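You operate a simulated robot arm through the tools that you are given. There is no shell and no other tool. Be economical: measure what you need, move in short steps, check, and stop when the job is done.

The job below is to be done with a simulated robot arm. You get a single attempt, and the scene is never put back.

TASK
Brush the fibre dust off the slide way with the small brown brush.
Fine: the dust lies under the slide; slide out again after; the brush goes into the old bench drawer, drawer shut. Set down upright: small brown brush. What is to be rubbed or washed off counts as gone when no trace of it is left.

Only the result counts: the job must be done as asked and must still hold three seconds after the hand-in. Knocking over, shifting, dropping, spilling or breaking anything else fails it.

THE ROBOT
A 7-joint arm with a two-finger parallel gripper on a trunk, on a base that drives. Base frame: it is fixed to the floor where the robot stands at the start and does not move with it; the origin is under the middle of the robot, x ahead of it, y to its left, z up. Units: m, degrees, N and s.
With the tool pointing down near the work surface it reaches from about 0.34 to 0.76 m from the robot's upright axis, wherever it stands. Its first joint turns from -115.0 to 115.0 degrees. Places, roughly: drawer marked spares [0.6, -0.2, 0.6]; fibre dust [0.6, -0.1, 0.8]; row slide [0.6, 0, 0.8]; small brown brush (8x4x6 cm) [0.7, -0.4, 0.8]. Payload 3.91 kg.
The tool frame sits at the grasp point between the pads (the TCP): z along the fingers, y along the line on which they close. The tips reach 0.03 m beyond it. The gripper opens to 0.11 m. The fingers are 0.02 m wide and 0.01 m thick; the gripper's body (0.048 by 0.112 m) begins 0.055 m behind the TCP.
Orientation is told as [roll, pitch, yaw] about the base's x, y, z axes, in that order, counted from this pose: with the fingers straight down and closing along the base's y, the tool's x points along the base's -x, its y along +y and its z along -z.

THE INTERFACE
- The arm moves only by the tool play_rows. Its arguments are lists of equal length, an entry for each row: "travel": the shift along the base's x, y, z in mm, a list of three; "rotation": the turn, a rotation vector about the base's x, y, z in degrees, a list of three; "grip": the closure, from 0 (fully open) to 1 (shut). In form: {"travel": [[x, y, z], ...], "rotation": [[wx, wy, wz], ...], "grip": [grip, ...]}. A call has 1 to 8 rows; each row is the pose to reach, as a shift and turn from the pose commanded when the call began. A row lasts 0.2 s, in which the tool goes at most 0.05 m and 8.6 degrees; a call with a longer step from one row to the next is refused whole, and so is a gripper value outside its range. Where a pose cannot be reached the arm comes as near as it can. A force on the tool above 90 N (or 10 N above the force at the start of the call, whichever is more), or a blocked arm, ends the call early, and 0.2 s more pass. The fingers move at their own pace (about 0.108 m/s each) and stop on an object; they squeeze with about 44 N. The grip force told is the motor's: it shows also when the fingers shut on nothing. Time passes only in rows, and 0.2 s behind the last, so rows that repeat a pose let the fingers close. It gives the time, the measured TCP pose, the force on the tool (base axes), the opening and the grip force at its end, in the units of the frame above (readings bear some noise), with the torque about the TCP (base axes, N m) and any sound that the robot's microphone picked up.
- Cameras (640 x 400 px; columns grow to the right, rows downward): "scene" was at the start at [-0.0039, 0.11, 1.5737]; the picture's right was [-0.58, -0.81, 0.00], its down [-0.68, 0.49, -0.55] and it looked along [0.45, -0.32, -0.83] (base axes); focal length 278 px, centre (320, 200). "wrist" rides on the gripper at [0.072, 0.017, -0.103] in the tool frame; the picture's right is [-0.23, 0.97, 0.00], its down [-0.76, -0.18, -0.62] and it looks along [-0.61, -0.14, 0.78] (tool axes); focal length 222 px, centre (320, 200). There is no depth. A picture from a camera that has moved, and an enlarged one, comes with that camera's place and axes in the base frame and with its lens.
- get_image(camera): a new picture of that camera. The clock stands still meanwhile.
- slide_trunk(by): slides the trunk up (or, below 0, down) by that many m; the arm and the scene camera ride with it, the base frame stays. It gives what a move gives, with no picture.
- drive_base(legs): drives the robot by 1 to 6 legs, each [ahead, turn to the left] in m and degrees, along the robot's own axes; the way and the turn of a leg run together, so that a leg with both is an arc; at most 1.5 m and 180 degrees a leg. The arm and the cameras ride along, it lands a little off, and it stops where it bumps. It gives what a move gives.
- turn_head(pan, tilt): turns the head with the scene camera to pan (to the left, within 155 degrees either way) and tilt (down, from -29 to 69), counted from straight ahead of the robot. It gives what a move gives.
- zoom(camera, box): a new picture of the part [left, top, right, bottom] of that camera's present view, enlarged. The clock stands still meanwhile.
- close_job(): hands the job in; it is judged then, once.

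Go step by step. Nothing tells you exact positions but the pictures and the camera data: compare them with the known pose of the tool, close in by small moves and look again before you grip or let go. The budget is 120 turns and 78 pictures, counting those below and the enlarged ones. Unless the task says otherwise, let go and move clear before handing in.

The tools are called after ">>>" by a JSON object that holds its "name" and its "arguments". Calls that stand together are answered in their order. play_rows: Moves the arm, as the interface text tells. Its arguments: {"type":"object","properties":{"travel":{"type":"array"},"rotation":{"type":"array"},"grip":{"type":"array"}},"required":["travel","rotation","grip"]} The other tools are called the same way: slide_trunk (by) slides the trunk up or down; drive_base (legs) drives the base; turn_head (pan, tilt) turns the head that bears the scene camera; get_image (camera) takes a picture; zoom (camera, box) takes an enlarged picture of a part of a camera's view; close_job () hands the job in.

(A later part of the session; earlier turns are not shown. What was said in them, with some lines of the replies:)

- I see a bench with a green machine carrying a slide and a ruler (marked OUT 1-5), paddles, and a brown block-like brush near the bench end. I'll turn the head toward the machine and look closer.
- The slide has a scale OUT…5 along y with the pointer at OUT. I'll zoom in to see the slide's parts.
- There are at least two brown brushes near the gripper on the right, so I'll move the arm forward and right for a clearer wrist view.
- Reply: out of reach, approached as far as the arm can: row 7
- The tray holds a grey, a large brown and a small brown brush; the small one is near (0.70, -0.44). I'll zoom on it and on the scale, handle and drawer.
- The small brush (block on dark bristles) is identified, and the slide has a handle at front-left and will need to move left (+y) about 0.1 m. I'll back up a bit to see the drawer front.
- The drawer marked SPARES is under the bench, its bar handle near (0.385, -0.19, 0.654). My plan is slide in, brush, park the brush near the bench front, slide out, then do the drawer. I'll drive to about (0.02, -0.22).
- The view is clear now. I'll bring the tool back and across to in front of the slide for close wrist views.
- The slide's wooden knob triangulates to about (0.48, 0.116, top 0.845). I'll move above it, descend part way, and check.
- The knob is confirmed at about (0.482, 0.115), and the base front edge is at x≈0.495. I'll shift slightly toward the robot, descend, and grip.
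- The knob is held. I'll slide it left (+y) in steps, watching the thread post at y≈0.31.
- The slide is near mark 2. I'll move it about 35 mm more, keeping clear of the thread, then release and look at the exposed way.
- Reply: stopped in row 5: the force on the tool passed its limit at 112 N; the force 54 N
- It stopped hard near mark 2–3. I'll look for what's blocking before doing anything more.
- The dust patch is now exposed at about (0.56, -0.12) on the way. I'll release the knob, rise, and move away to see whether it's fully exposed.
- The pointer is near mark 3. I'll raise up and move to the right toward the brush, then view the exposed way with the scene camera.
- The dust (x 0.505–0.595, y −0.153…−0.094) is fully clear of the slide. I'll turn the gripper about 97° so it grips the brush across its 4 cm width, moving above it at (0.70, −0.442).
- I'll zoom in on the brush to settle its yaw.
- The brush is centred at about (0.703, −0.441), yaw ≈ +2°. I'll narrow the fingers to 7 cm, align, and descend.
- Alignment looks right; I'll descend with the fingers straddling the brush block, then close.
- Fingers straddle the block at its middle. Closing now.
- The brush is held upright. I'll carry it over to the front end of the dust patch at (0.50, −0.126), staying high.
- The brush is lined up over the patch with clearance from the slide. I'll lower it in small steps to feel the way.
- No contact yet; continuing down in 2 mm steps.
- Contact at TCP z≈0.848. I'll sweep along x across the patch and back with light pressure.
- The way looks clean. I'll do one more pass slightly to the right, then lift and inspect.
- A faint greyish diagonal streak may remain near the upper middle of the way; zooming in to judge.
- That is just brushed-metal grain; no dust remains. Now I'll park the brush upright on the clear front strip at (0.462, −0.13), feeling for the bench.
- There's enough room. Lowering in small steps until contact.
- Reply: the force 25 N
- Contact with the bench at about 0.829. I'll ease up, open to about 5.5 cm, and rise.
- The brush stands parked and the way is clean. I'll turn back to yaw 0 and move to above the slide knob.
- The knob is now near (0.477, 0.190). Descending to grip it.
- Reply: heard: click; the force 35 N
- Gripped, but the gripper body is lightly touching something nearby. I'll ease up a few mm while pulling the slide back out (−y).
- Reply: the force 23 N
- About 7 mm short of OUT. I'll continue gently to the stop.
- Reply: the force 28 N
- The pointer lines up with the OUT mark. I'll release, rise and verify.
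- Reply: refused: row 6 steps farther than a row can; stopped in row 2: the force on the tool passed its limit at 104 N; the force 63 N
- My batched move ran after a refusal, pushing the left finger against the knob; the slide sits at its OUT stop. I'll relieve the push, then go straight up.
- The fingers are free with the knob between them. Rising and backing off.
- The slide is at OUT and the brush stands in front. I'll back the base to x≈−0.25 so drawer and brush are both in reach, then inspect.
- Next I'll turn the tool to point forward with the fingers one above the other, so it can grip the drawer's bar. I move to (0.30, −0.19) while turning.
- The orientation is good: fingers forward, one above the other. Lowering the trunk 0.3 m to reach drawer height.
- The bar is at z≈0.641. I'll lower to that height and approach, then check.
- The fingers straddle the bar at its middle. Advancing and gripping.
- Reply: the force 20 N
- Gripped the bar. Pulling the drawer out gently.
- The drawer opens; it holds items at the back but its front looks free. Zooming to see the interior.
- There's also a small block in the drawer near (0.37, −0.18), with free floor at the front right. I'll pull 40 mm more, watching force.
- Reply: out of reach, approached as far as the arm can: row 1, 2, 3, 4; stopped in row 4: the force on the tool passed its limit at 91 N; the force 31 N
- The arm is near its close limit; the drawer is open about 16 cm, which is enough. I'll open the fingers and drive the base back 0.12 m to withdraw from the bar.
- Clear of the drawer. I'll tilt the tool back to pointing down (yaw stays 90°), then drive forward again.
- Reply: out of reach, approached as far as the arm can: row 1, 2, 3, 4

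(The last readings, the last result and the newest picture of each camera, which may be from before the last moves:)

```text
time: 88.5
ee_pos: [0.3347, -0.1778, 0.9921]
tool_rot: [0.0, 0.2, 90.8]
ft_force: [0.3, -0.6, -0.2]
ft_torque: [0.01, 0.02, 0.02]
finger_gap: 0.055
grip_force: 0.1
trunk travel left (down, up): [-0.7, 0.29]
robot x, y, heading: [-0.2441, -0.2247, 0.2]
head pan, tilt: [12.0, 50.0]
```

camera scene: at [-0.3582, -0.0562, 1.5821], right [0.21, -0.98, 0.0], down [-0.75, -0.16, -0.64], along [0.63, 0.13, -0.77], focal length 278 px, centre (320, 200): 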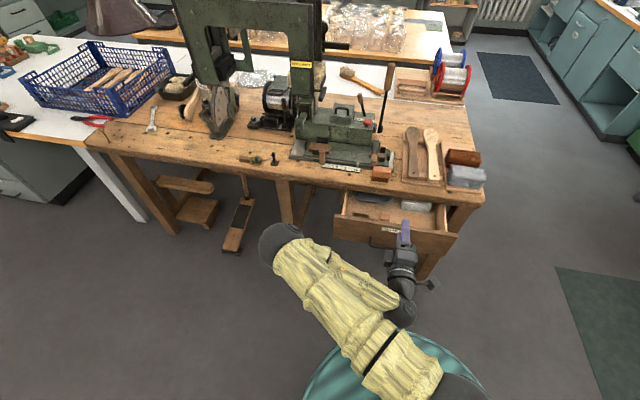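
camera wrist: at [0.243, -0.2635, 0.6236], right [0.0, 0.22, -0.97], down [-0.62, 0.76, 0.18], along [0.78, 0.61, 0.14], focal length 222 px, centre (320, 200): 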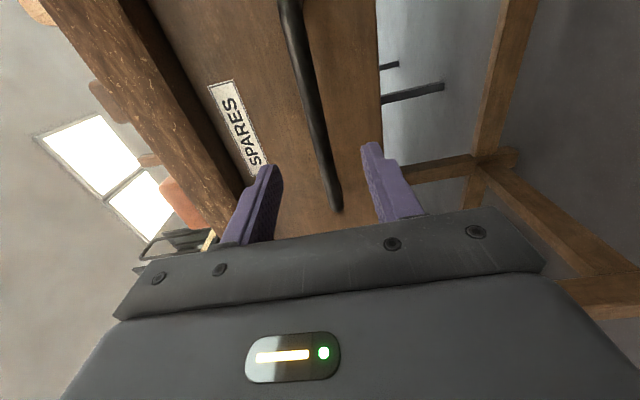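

Now moving above the parked brush at (0.457, −0.129).

>>> {"name": "play_rows", "arguments": {"travel": [[40, 16, -10], [80, 32, -25], [122, 49, -40], [122, 49, -72]], "rotation": [[0, 0, 0], [0, 0, 0], [0, 0, -0.7], [0, 0, -0.7]], "grip": [0.45, 0.45, 0.45, 0.45]}}

>>> {"name": "get_image", "arguments": {"camera": "wrist"}}

```text
time: 89.5
ee_pos: [0.4565, -0.1297, 0.9216]
tool_rot: [0.0, 0.3, 90.0]
ft_force: [0.1, 0.5, -0.1]
ft_torque: [-0.01, 0.0, -0.05]
finger_gap: 0.0603
grip_force: 0.1
trunk travel left (down, up): [-0.7, 0.29]
robot x, y, heading: [-0.2442, -0.22, -0.4]
head pan, tilt: [12.0, 50.0]
```

```text
11 pictures are left
camera wrist: at [0.4405, -0.2021, 1.0265], right [-0.97, 0.23, 0.0], down [0.18, 0.77, 0.62], along [0.14, 0.6, -0.79], focal length 222 px, centre (320, 200)
```

wrist: 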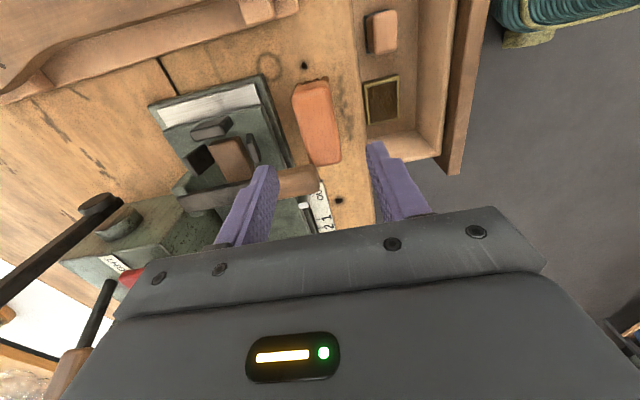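

The brush is where I left it. Descending to the same height and gripping.

>>> {"name": "play_rows", "arguments": {"travel": [[0, 0, -40], [0, 0, -75], [0, 0, -91], [0, 0, -91], [0, 0, -91], [0, 0, -91], [0, 0, -70], [0, 0, -40]], "rotation": [[0, 0, 0], [0, 0, 0], [0, 0, 0], [0, 0, 0], [0, 0, 0], [0, 0, 0], [0, 0, 0], [0, 0, 0]], "grip": [0.45, 0.45, 0.45, 0.8, 1, 1, 1, 1]}}

>>> {"name": "play_rows", "arguments": {"travel": [[-5, -5, 40], [-30, -30, 60], [-55, -70, 60], [-80, -110, 60], [-105, -140, 60], [-120, -170, 60]], "rotation": [[0, 0, 0], [0, 0, 0], [0, 0, 0], [0, 0, 0], [0, 0, 0], [0, 0, 0]], "grip": [1, 1, 1, 1, 1, 1]}}

>>> {"name": "get_image", "arguments": {"camera": "wrist"}}

>>> {"name": "zoom", "arguments": {"camera": "scene", "box": [300, 130, 500, 260]}}

```text
time: 91.3
ee_pos: [0.4541, -0.1294, 0.879]
tool_rot: [0.1, 0.4, 90.2]
ft_force: [-3.6, 0.7, -1.2]
ft_torque: [-0.01, -0.01, 0.13]
finger_gap: 0.0334
grip_force: 44.5
trunk travel left (down, up): [-0.7, 0.29]
robot x, y, heading: [-0.2447, -0.2235, -0.1]
head pan, tilt: [12.0, 50.0]
```

```text
time: 92.7
ee_pos: [0.3377, -0.3015, 0.9434]
tool_rot: [0.1, 0.4, 90.1]
ft_force: [-0.4, -0.5, -0.8]
ft_torque: [0.02, 0.05, -0.02]
finger_gap: 0.0331
grip_force: 43.9
trunk travel left (down, up): [-0.7, 0.29]
robot x, y, heading: [-0.2466, -0.224, -0.3]
head pan, tilt: [12.0, 50.0]
```

```text
10 pictures are left
camera wrist: at [0.3227, -0.3718, 1.0471], right [-0.97, 0.23, 0.0], down [0.18, 0.77, 0.62], along [0.14, 0.6, -0.79], focal length 222 px, centre (320, 200)
```

wrist: 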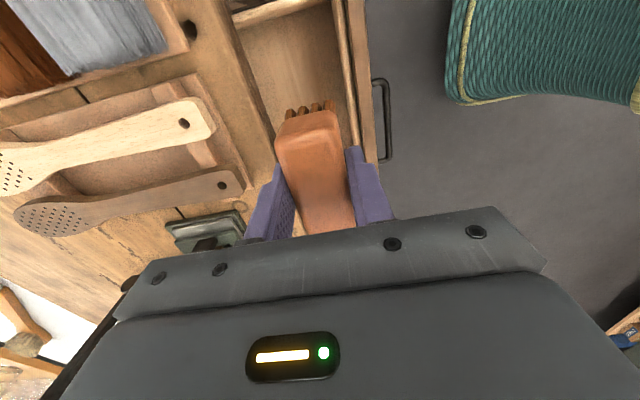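

```text
3.08 times, centred on (400, 195) of scene
camera zoom: at [-0.2316, -0.0573, 1.5822], right [0.21, -0.98, 0.0], down [-0.75, -0.16, -0.64], along [0.63, 0.13, -0.77], focal length 855 px, centre (74, 215)
```

zoom: 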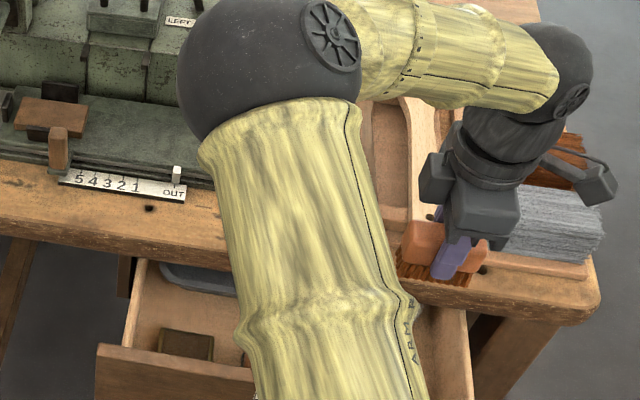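

The drawer interior here spans x≈0.305–0.414. I'll centre the brush at (0.347, −0.30), lower partway, and check.

>>> {"name": "play_rows", "arguments": {"travel": [[9, 1, -40], [9, 1, -85], [9, 1, -130], [9, 1, -160]], "rotation": [[0, 0, 0], [0, 0, 0], [0, 0, 0], [0, 0, 0]], "grip": [1, 1, 1, 1]}}

>>> {"name": "get_image", "arguments": {"camera": "wrist"}}

```text
time: 93.7
ee_pos: [0.35, -0.2998, 0.7812]
tool_rot: [0.0, 0.3, 90.0]
ft_force: [-0.7, -0.2, -1.1]
ft_torque: [0.01, 0.0, -0.01]
finger_gap: 0.033
grip_force: 43.7
trunk travel left (down, up): [-0.7, 0.29]
robot x, y, heading: [-0.2494, -0.226, -0.6]
head pan, tilt: [12.0, 50.0]
```

```text
8 pictures are left
camera wrist: at [0.334, -0.3716, 0.8852], right [-0.97, 0.23, 0.0], down [0.18, 0.77, 0.62], along [0.14, 0.6, -0.79], focal length 222 px, centre (320, 200)
```

wrist: 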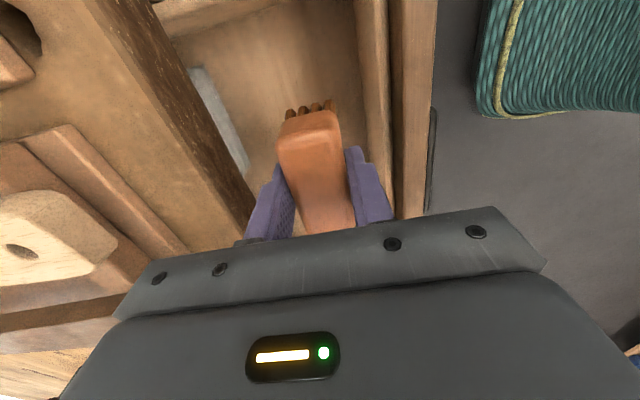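

It fits between the bench edge and the front wall. Lowering slowly to feel the floor.

>>> {"name": "play_rows", "arguments": {"travel": [[0, 0, -10], [0, 0, -20], [0, 0, -28], [0, 0, -36], [0, 0, -42], [0, 0, -48], [0, 0, -52]], "rotation": [[0, 0, 0], [0, 0, 0], [0, 0, 0], [0, 0, 0], [0, 0, 0], [0, 0, 0], [0, 0, 0]], "grip": [1, 1, 1, 1, 1, 1, 1]}}

```text
time: 95.3
ee_pos: [0.3463, -0.2988, 0.7282]
tool_rot: [0.1, 0.3, 90.0]
ft_force: [-1.3, 0.3, -0.9]
ft_torque: [0.03, -0.04, -0.04]
finger_gap: 0.0333
grip_force: 44.4
trunk travel left (down, up): [-0.7, 0.29]
robot x, y, heading: [-0.2463, -0.2215, 0.0]
head pan, tilt: [12.0, 50.0]
```

>>> {"name": "play_rows", "arguments": {"travel": [[0, 0, -4], [0, 0, -8], [0, 0, -12], [0, 0, -15]], "rotation": [[0, 0, 0], [0, 0, 0], [0, 0, 0], [0, 0, 0]], "grip": [1, 1, 1, 1]}}

>>> {"name": "get_image", "arguments": {"camera": "wrist"}}

```text
time: 96.3
ee_pos: [0.3462, -0.2979, 0.7142]
tool_rot: [0.0, 0.2, 90.0]
ft_force: [-0.8, 0.5, -0.6]
ft_torque: [-0.01, 0.03, -0.01]
finger_gap: 0.0331
grip_force: 44.2
trunk travel left (down, up): [-0.7, 0.29]
robot x, y, heading: [-0.2486, -0.2213, 0.0]
head pan, tilt: [12.0, 50.0]
```

```text
7 pictures are left
camera wrist: at [0.3293, -0.3696, 0.8178], right [-0.97, 0.23, 0.0], down [0.18, 0.77, 0.62], along [0.14, 0.6, -0.79], focal length 222 px, centre (320, 200)
```

wrist: 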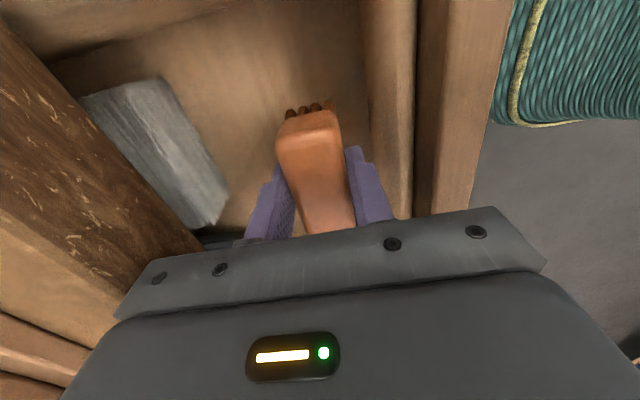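

No contact yet. I'll shift 5 mm away from the front wall and keep lowering in small steps.

>>> {"name": "play_rows", "arguments": {"travel": [[5, 0, -3], [5, 0, -6], [5, 0, -9], [5, 0, -12]], "rotation": [[0, 0, 0], [0, 0, 0], [0, 0, 0], [0, 0, 0]], "grip": [1, 1, 1, 1]}}

```text
time: 97.3
ee_pos: [0.3511, -0.2978, 0.7032]
tool_rot: [0.0, 0.3, 90.1]
ft_force: [1.1, -0.6, -1.1]
ft_torque: [-0.05, 0.03, 0.01]
finger_gap: 0.0334
grip_force: 43.5
trunk travel left (down, up): [-0.7, 0.29]
robot x, y, heading: [-0.2455, -0.2192, -0.3]
head pan, tilt: [12.0, 50.0]
```

>>> {"name": "play_rows", "arguments": {"travel": [[0, 0, -3], [0, 0, -6], [0, 0, -9]], "rotation": [[0, 0, 0], [0, 0, 0], [0, 0, 0]], "grip": [1, 1, 1]}}

>>> {"name": "get_image", "arguments": {"camera": "wrist"}}

```text
time: 98.1
ee_pos: [0.3507, -0.2971, 0.6925]
tool_rot: [-0.1, 0.3, 90.1]
ft_force: [0.8, 0.5, -1.0]
ft_torque: [-0.04, -0.02, -0.01]
finger_gap: 0.0331
grip_force: 44.1
trunk travel left (down, up): [-0.7, 0.29]
robot x, y, heading: [-0.2465, -0.2245, -0.1]
head pan, tilt: [12.0, 50.0]
```

```text
6 pictures are left
camera wrist: at [0.3347, -0.3702, 0.7974], right [-0.97, 0.23, 0.0], down [0.18, 0.77, 0.62], along [0.14, 0.6, -0.79], focal length 222 px, centre (320, 200)
```

wrist: 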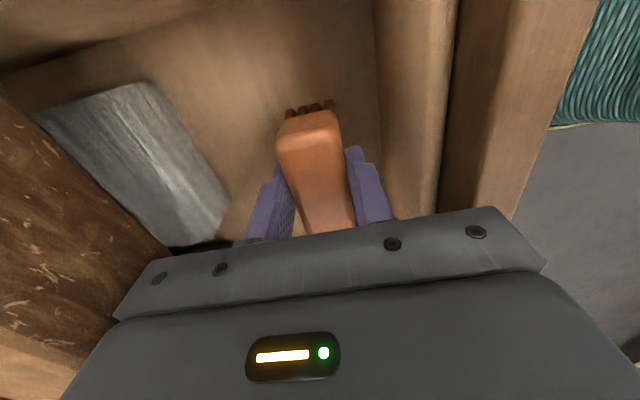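

Still clear. Continuing in small steps.

>>> {"name": "play_rows", "arguments": {"travel": [[0, 0, -3], [0, 0, -5], [0, 0, -7]], "rotation": [[0, 0, 0], [0, 0, 0], [0, 0, 0]], "grip": [1, 1, 1]}}

```text
time: 98.9
ee_pos: [0.3495, -0.2971, 0.6858]
tool_rot: [0.0, 0.3, 90.0]
ft_force: [-0.7, 0.3, -1.1]
ft_torque: [-0.01, 0.0, -0.01]
finger_gap: 0.0335
grip_force: 43.7
trunk travel left (down, up): [-0.7, 0.29]
robot x, y, heading: [-0.2496, -0.2227, -0.1]
head pan, tilt: [12.0, 50.0]
```

>>> {"name": "play_rows", "arguments": {"travel": [[0, 0, -3], [0, 0, -5], [0, 0, -7]], "rotation": [[0, 0, 0], [0, 0, 0], [0, 0, 0]], "grip": [1, 1, 1]}}

```text
time: 99.7
ee_pos: [0.3506, -0.2982, 0.6771]
tool_rot: [0.0, 0.4, 90.0]
ft_force: [-0.4, 0.1, -1.0]
ft_torque: [-0.03, -0.03, -0.01]
finger_gap: 0.0332
grip_force: 44.3
trunk travel left (down, up): [-0.7, 0.29]
robot x, y, heading: [-0.2446, -0.2272, 0.0]
head pan, tilt: [12.0, 50.0]
```

Still no contact; continuing downward carefully.

>>> {"name": "play_rows", "arguments": {"travel": [[0, 0, -3], [0, 0, -5], [0, 0, -7]], "rotation": [[0, 0, 0], [0, 0, 0], [0, 0, 0]], "grip": [1, 1, 1]}}

>>> {"name": "zoom", "arguments": {"camera": "wrist", "box": [160, 40, 480, 240]}}

```text
time: 100.5
ee_pos: [0.349, -0.299, 0.6709]
tool_rot: [0.0, 0.3, 90.0]
ft_force: [1.1, -0.5, -1.1]
ft_torque: [0.02, 0.03, 0.01]
finger_gap: 0.0334
grip_force: 43.8
trunk travel left (down, up): [-0.7, 0.29]
robot x, y, heading: [-0.2449, -0.2255, -0.0]
head pan, tilt: [12.0, 50.0]
```

```text
2.00 times, centred on (320, 140) of wrist
camera zoom: at [0.3334, -0.3708, 0.7753], right [-0.97, 0.23, 0.0], down [0.18, 0.77, 0.62], along [0.14, 0.6, -0.79], focal length 444 px, centre (320, 320)
```

zoom: 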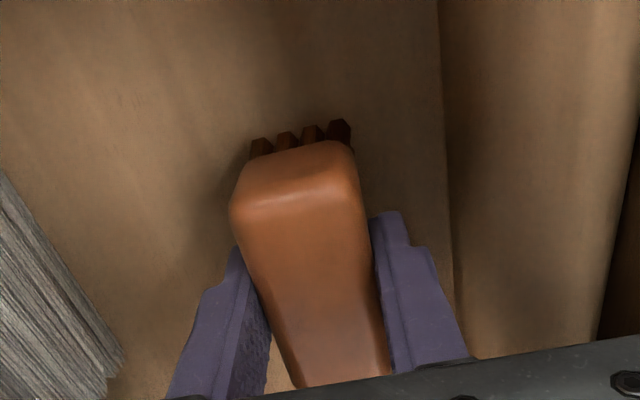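

The contact shadow suggests the floor is close. Continuing.

>>> {"name": "play_rows", "arguments": {"travel": [[0, 0, -2], [0, 0, -4], [0, 0, -6]], "rotation": [[0, 0, 0], [0, 0, 0], [0, 0, 0]], "grip": [1, 1, 1]}}

```text
time: 101.3
ee_pos: [0.3495, -0.2989, 0.6665]
tool_rot: [0.0, 0.3, 90.1]
ft_force: [-0.3, 0.5, -1.0]
ft_torque: [-0.03, 0.02, -0.01]
finger_gap: 0.033
grip_force: 44.1
trunk travel left (down, up): [-0.7, 0.29]
robot x, y, heading: [-0.2462, -0.2249, -0.3]
head pan, tilt: [12.0, 50.0]
```

>>> {"name": "play_rows", "arguments": {"travel": [[0, 0, -2], [0, 0, -4], [0, 0, -6]], "rotation": [[0, 0, 0], [0, 0, 0], [0, 0, 0]], "grip": [1, 1, 1]}}

```text
time: 102.1
ee_pos: [0.3513, -0.2986, 0.6593]
tool_rot: [0.2, 0.4, 90.1]
ft_force: [-0.7, 0.5, -1.0]
ft_torque: [-0.02, 0.03, 0.03]
finger_gap: 0.033
grip_force: 43.8
trunk travel left (down, up): [-0.7, 0.29]
robot x, y, heading: [-0.2472, -0.2228, -0.1]
head pan, tilt: [12.0, 50.0]
```

>>> {"name": "play_rows", "arguments": {"travel": [[0, 0, -2], [0, 0, -4], [0, 0, -6]], "rotation": [[0, 0, 0], [0, 0, 0], [0, 0, 0]], "grip": [1, 1, 1]}}

```text
time: 102.9
ee_pos: [0.3507, -0.2983, 0.6579]
tool_rot: [-0.3, 0.4, 90.1]
ft_force: [1.4, -0.2, 36.0]
ft_torque: [-0.03, 0.09, 0.0]
finger_gap: 0.0341
grip_force: 44.1
trunk travel left (down, up): [-0.7, 0.29]
robot x, y, heading: [-0.2471, -0.2261, -0.1]
head pan, tilt: [12.0, 50.0]
```

Floor reached at about 0.658. Easing up, releasing to about 5 cm and rising straight out.

>>> {"name": "play_rows", "arguments": {"travel": [[0, 0, 3], [0, 0, 4], [0, 0, 4], [0, 0, 4], [0, 0, 20], [0, 0, 55], [0, 0, 100], [0, 0, 148]], "rotation": [[0, 0, 0], [0, 0, 0], [0, 0, 0], [0, 0, 0], [0, 0, 0], [0, 0, 0], [0, 0, 0], [0, 0, 0]], "grip": [1, 0.55, 0.55, 0.55, 0.55, 0.55, 0.55, 0.55]}}

>>> {"name": "play_rows", "arguments": {"travel": [[0, 0, 45], [0, 0, 90], [0, 0, 130], [-20, 0, 170], [-40, 20, 200]], "rotation": [[0, 0, 0], [0, 0, 0], [0, 0, 0], [0, 0, 0], [0, 0, 0]], "grip": [0.55, 0.55, 0.55, 0.55, 0.55]}}

>>> {"name": "get_image", "arguments": {"camera": "wrist"}}

```text
time: 104.7
ee_pos: [0.3519, -0.2969, 0.8033]
tool_rot: [0.0, 0.2, 90.0]
ft_force: [0.4, 0.7, 0.2]
ft_torque: [-0.01, 0.02, 0.03]
finger_gap: 0.0493
grip_force: 0.1
trunk travel left (down, up): [-0.7, 0.29]
robot x, y, heading: [-0.2488, -0.2212, 0.2]
head pan, tilt: [12.0, 50.0]
```

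```text
time: 105.9
ee_pos: [0.3095, -0.2778, 1.0043]
tool_rot: [0.0, 0.4, 90.0]
ft_force: [0.1, 0.0, 0.4]
ft_torque: [-0.02, -0.01, -0.01]
finger_gap: 0.0494
grip_force: 0.0
trunk travel left (down, up): [-0.7, 0.29]
robot x, y, heading: [-0.2465, -0.222, 0.1]
head pan, tilt: [12.0, 50.0]
```

```text
4 pictures are left
camera wrist: at [0.2939, -0.3493, 1.1079], right [-0.97, 0.23, 0.0], down [0.18, 0.77, 0.62], along [0.14, 0.6, -0.79], focal length 222 px, centre (320, 200)
```

wrist: 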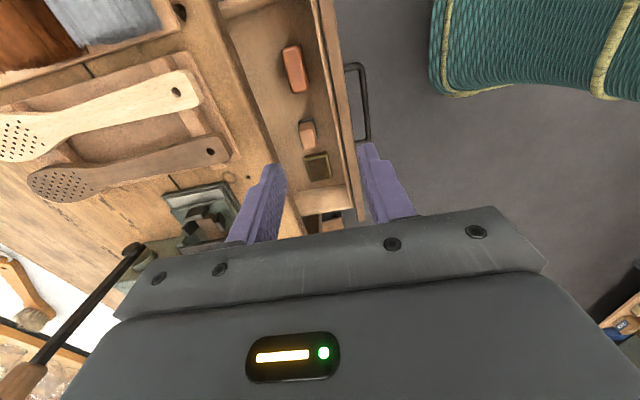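

The brush stands upright in the drawer at the front right. To shut the drawer I'll turn the tool to yaw 0, close the fingers, and lower them in front of the bar.

>>> {"name": "play_rows", "arguments": {"travel": [[-20, 10, 0], [-40, 20, 0], [-60, 30, 0], [-80, 40, 0], [-100, 50, 0], [-120, 60, 0], [-135, 75, 0], [-145, 88, 0]], "rotation": [[0, 0, -8.5], [0, 0, -17], [0, 0, -25.5], [0, 0, -34], [0, 0, -42.5], [0, 0, -51], [0, 0, -59.5], [0, 0, -68]], "grip": [0.6, 0.7, 0.8, 1, 1, 1, 1, 1]}}

>>> {"name": "play_rows", "arguments": {"travel": [[0, 0, -40], [0, 0, -85], [0, 0, -130], [0, 0, -175], [0, 0, -220], [0, 0, -250]], "rotation": [[0, 0, -7.5], [0, 0, -15], [0, 0, -22], [0, 0, -22], [0, 0, -22], [0, 0, -22]], "grip": [1, 1, 1, 1, 1, 1]}}

```text
time: 107.7
ee_pos: [0.1623, -0.1881, 1.0029]
tool_rot: [-0.1, 0.3, 22.0]
ft_force: [0.1, 0.4, -0.2]
ft_torque: [0.01, -0.02, -0.02]
finger_gap: 0.0002
grip_force: 37.5
trunk travel left (down, up): [-0.7, 0.29]
robot x, y, heading: [-0.2446, -0.2233, -0.1]
head pan, tilt: [12.0, 50.0]
```

```text
time: 109.1
ee_pos: [0.1656, -0.1915, 0.7519]
tool_rot: [-0.1, 0.4, 0.1]
ft_force: [0.4, 1.0, -1.0]
ft_torque: [0.02, 0.02, -0.01]
finger_gap: 0.0001
grip_force: 37.3
trunk travel left (down, up): [-0.7, 0.29]
robot x, y, heading: [-0.2497, -0.2198, -0.1]
head pan, tilt: [12.0, 50.0]
```

Lowering to bar height, then pushing gently.

>>> {"name": "play_rows", "arguments": {"travel": [[0, 0, -45], [0, 0, -90], [0, 0, -100], [15, 0, -100], [30, 0, -100], [45, 0, -100]], "rotation": [[0, 0, 0], [0, 0, 0], [0, 0, 0], [0, 0, 0], [0, 0, 0], [0, 0, 0]], "grip": [1, 1, 1, 1, 1, 1]}}

>>> {"name": "zoom", "arguments": {"camera": "scene", "box": [300, 150, 500, 280]}}

```text
time: 110.5
ee_pos: [0.2091, -0.1886, 0.6528]
tool_rot: [0.0, 0.2, 0.1]
ft_force: [0.1, 0.5, -0.6]
ft_torque: [-0.04, -0.04, -0.03]
finger_gap: 0.0
grip_force: 37.2
trunk travel left (down, up): [-0.7, 0.29]
robot x, y, heading: [-0.2454, -0.2193, -0.1]
head pan, tilt: [12.0, 50.0]
```

```text
3.08 times, centred on (400, 215) of scene
camera zoom: at [-0.2316, -0.0567, 1.5822], right [0.21, -0.98, 0.0], down [-0.75, -0.16, -0.64], along [0.63, 0.13, -0.77], focal length 855 px, centre (74, 154)
```

zoom: 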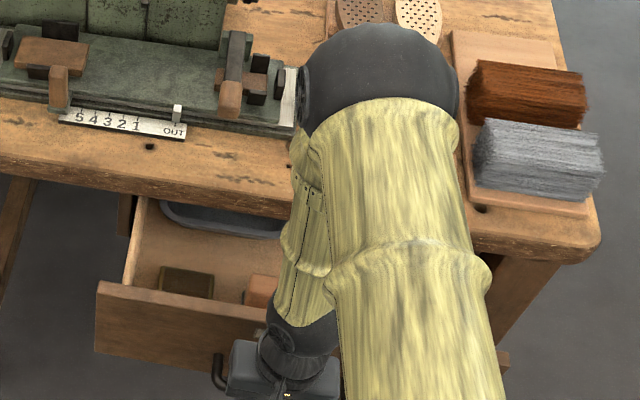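

Now pushing the drawer shut smoothly.

>>> {"name": "play_rows", "arguments": {"travel": [[5, 0, 0], [14, 0, 0], [26, 0, 0], [38, 0, 0], [50, 0, 0], [62, 0, 0], [74, 0, 0], [84, 0, 0]], "rotation": [[0, 0, 0], [0, 0, 0], [0, 0, 0], [0, 0, 0], [0, 0, 0], [0, 0, 0], [0, 0, 0], [0, 0, 0]], "grip": [1, 1, 1, 1, 1, 1, 1, 1]}}

>>> {"name": "play_rows", "arguments": {"travel": [[8, 0, 0], [18, 0, 0], [28, 0, 0], [38, 0, 0], [48, 0, 0], [58, 0, 0], [66, 0, 0]], "rotation": [[0, 0, 0], [0, 0, 0], [0, 0, 0], [0, 0, 0], [0, 0, 0], [0, 0, 0], [0, 0, 0]], "grip": [1, 1, 1, 1, 1, 1, 1]}}

```text
time: 112.3
ee_pos: [0.294, -0.1918, 0.6529]
tool_rot: [0.0, 0.3, 0.2]
ft_force: [0.2, -0.3, -0.4]
ft_torque: [-0.03, 0.0, -0.01]
finger_gap: 0.0
grip_force: 37.9
trunk travel left (down, up): [-0.7, 0.29]
robot x, y, heading: [-0.2409, -0.2233, -0.3]
head pan, tilt: [12.0, 50.0]
```

```text
time: 113.9
ee_pos: [0.3607, -0.1917, 0.6524]
tool_rot: [0.1, 0.2, 0.2]
ft_force: [0.1, 0.3, 0.3]
ft_torque: [-0.03, 0.02, 0.01]
finger_gap: 0.0003
grip_force: 38.2
trunk travel left (down, up): [-0.7, 0.29]
robot x, y, heading: [-0.2442, -0.2204, -0.0]
head pan, tilt: [12.0, 50.0]
```

>>> {"name": "play_rows", "arguments": {"travel": [[4, 0, 0], [8, 0, 0], [11, 0, 0], [14, 0, 0], [17, 0, 0]], "rotation": [[0, 0, 0], [0, 0, 0], [0, 0, 0], [0, 0, 0], [0, 0, 0]], "grip": [1, 1, 1, 1, 1]}}

>>> {"name": "get_image", "arguments": {"camera": "wrist"}}

```text
time: 115.1
ee_pos: [0.3619, -0.1906, 0.6534]
tool_rot: [-0.1, 1.2, 0.1]
ft_force: [-87.5, -3.8, 18.3]
ft_torque: [0.42, -9.0, 0.05]
finger_gap: 0.0
grip_force: 37.0
trunk travel left (down, up): [-0.7, 0.29]
robot x, y, heading: [-0.2475, -0.2288, -0.3]
head pan, tilt: [12.0, 50.0]
```

```text
2 pictures are left
camera wrist: at [0.2927, -0.1734, 0.7589], right [0.23, 0.97, -0.01], down [0.77, -0.18, 0.61], along [0.59, -0.14, -0.79], focal length 222 px, centre (320, 200)
```

wrist: 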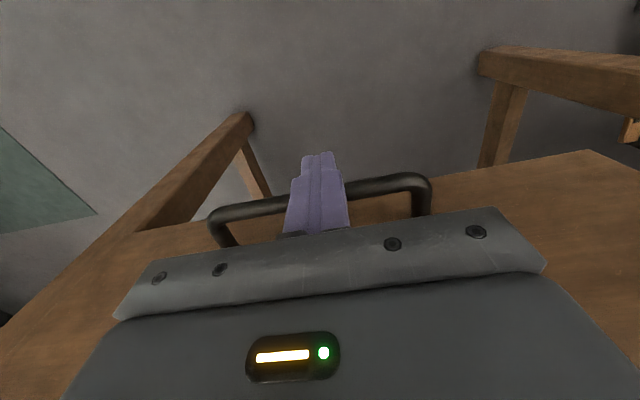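

The reaction torque shows contact about 10 cm above the TCP: the wrist is touching the bench edge, so the drawer may still be slightly ajar. I'll back off, tilt the fingers forward 40°, and push the bar again.

>>> {"name": "play_rows", "arguments": {"travel": [[-25, 0, 0], [-45, 0, 0], [-55, 0, 0], [-55, 0, 0], [-55, 0, 0], [-55, 0, -8], [-55, 0, -16]], "rotation": [[0, 0, 0], [0, -8, 0], [0, -16, 0], [0, -24, 0], [0, -32, 0], [0, -40, 0], [0, -40, 0]], "grip": [1, 1, 1, 1, 1, 1, 1]}}

```text
time: 116.7
ee_pos: [0.3233, -0.1884, 0.6358]
tool_rot: [0.0, -39.7, 0.1]
ft_force: [0.6, 0.2, -0.7]
ft_torque: [-0.01, 0.03, 0.01]
finger_gap: 0.0
grip_force: 37.1
trunk travel left (down, up): [-0.7, 0.29]
robot x, y, heading: [-0.2469, -0.2224, -0.2]
head pan, tilt: [12.0, 50.0]
```

>>> {"name": "play_rows", "arguments": {"travel": [[10, 0, 0], [20, 0, 0], [28, 0, 0], [33, 0, 0], [37, 0, 0], [40, 0, 0]], "rotation": [[0, 0, 0], [0, 0, 0], [0, 0, 0], [0, 0, 0], [0, 0, 0], [0, 0, 0]], "grip": [1, 1, 1, 1, 1, 1]}}

```text
time: 118.1
ee_pos: [0.3629, -0.1901, 0.6357]
tool_rot: [-0.2, -39.7, 0.1]
ft_force: [-1.2, -0.7, -0.7]
ft_torque: [-0.01, -0.04, 0.0]
finger_gap: 0.0
grip_force: 37.7
trunk travel left (down, up): [-0.7, 0.29]
robot x, y, heading: [-0.2454, -0.2215, -0.1]
head pan, tilt: [12.0, 50.0]
```

>>> {"name": "play_rows", "arguments": {"travel": [[3, 0, 0], [6, 0, 0], [9, 0, 0]], "rotation": [[0, 0, 0], [0, 0, 0], [0, 0, 0]], "grip": [1, 1, 1]}}

```text
time: 118.9
ee_pos: [0.3716, -0.1921, 0.6355]
tool_rot: [0.0, -39.6, 0.1]
ft_force: [-1.1, -0.6, -0.8]
ft_torque: [0.01, -0.1, -0.02]
finger_gap: 0.0
grip_force: 37.9
trunk travel left (down, up): [-0.7, 0.29]
robot x, y, heading: [-0.2454, -0.2239, 0.0]
head pan, tilt: [12.0, 50.0]
```

>>> {"name": "play_rows", "arguments": {"travel": [[3, 0, 0], [6, 0, 0], [9, 0, 0], [11, 0, 0]], "rotation": [[0, 0, 0], [0, 0, 0], [0, 0, 0], [0, 0, 0]], "grip": [1, 1, 1, 1]}}

```text
time: 119.9
ee_pos: [0.3778, -0.1899, 0.6341]
tool_rot: [-0.1, -39.3, 0.0]
ft_force: [-15.7, -3.3, -5.3]
ft_torque: [-0.07, 0.11, -0.02]
finger_gap: 0.0002
grip_force: 37.5
trunk travel left (down, up): [-0.7, 0.29]
robot x, y, heading: [-0.2447, -0.22, -0.4]
head pan, tilt: [12.0, 50.0]
```

Resistance is building. A small extra push to seat it, then retreat.

>>> {"name": "play_rows", "arguments": {"travel": [[3, 0, 0], [6, 0, 0]], "rotation": [[0, 0, 0], [0, 0, 0]], "grip": [1, 1]}}

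```text
time: 120.5
ee_pos: [0.3797, -0.1899, 0.6326]
tool_rot: [-0.1, -38.8, 0.1]
ft_force: [-37.0, 0.3, -11.6]
ft_torque: [0.09, 0.09, 0.11]
finger_gap: 0.0
grip_force: 37.8
trunk travel left (down, up): [-0.7, 0.29]
robot x, y, heading: [-0.2476, -0.2245, -0.1]
head pan, tilt: [12.0, 50.0]
```

Solid stop with the contact at the fingertips. Retreating straight back and checking with the scene camera.

>>> {"name": "play_rows", "arguments": {"travel": [[-15, 0, 0], [-45, 0, 0], [-85, 0, 0], [-125, 0, 0], [-145, 0, 30], [-150, 0, 75], [-150, 0, 120], [-150, 0, 160]], "rotation": [[0, 0, 0], [0, 0, 0], [0, 0, 0], [0, 0, 0], [0, 8, 0], [0, 16, 0], [0, 24, 0], [0, 32, 0]], "grip": [1, 1, 1, 1, 1, 1, 1, 1]}}

>>> {"name": "drive_base", "arguments": {"legs": [[-0.3, 0]]}}

>>> {"name": "turn_head", "arguments": {"pan": -10, "tilt": 40}}

>>> {"name": "get_image", "arguments": {"camera": "scene"}}

```text
time: 122.3
ee_pos: [0.2395, -0.1934, 0.7958]
tool_rot: [0.0, -7.5, 0.0]
ft_force: [0.8, 0.1, -0.1]
ft_torque: [-0.03, 0.0, 0.0]
finger_gap: 0.0
grip_force: 37.7
trunk travel left (down, up): [-0.7, 0.29]
robot x, y, heading: [-0.2444, -0.2253, -0.3]
head pan, tilt: [12.0, 50.0]
```

```text
time: 124.6
ee_pos: [-0.0618, -0.1893, 0.7952]
tool_rot: [0.0, -7.8, 0.5]
ft_force: [-0.4, -0.8, 0.5]
ft_torque: [-0.04, -0.01, -0.03]
finger_gap: 0.0
grip_force: 37.9
trunk travel left (down, up): [-0.7, 0.29]
robot x, y, heading: [-0.5488, -0.2259, 0.5]
head pan, tilt: [12.0, 50.0]
```

```text
time: 125.5
ee_pos: [-0.0616, -0.191, 0.7957]
tool_rot: [0.0, -7.7, 0.6]
ft_force: [0.1, 0.2, 0.7]
ft_torque: [-0.01, -0.02, 0.03]
finger_gap: 0.0
grip_force: 37.7
trunk travel left (down, up): [-0.7, 0.29]
robot x, y, heading: [-0.547, -0.2228, 0.5]
head pan, tilt: [-10.0, 40.0]
```

```text
1 pictures are left
camera scene: at [-0.5261, -0.0878, 1.5963], right [-0.17, -0.99, 0.0], down [-0.63, 0.11, -0.77], along [0.76, -0.13, -0.64], focal length 278 px, centre (320, 200)
```

scene: 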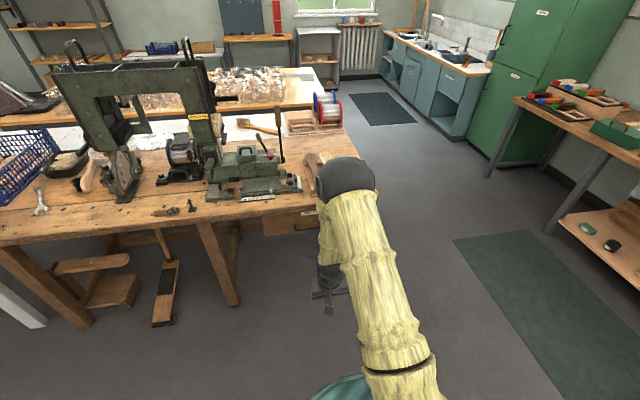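

Only part of the drawer is visible past the arm. I'll use the last picture as an enlargement of the drawer and slide area.

>>> {"name": "zoom", "arguments": {"camera": "scene", "box": [190, 130, 350, 250]}}

```text
3.33 times, centred on (270, 190) of scene
camera zoom: at [-0.5261, -0.0878, 1.5963], right [-0.17, -0.99, 0.0], down [-0.63, 0.11, -0.77], along [0.76, -0.13, -0.64], focal length 926 px, centre (487, 233)
```

zoom: 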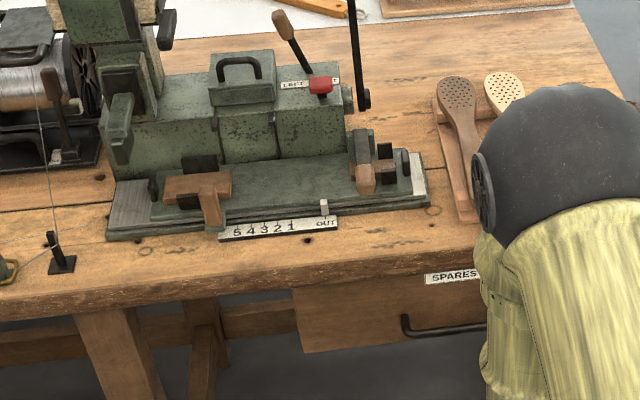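

The drawer is shut, the slide is at OUT, the way was brushed clean, and the arm is clear, so I'm handing in.

>>> {"name": "close_job", "arguments": {}}

```text
The job is handed in.
```

I brushed the fibre dust off the slide way and no trace showed afterwards. The slide is back at OUT, and the small brown brush stands upright in the shut SPARES drawer.

Three contacts along the way went past gentle handling:
- **Sliding in:** the slide stopped hard near mark 3 at 112 N. The dust was fully exposed there, so I went no further.
- **Sliding out:** a refused move let the next one run, and the gripper pushed the knob against its OUT stop at 104 N. The slide still reads OUT.
- **Shutting the drawer:** on the first push the wrist pressed the bench edge at about 87 N. I backed off and shut the drawer with the fingers tilted forward.

The last picture shows nothing knocked over or shifted, but the arm hides part of the drawer and the tray with the fibre bundles. That the drawer is fully shut rests on the solid stop I felt and the part in view.
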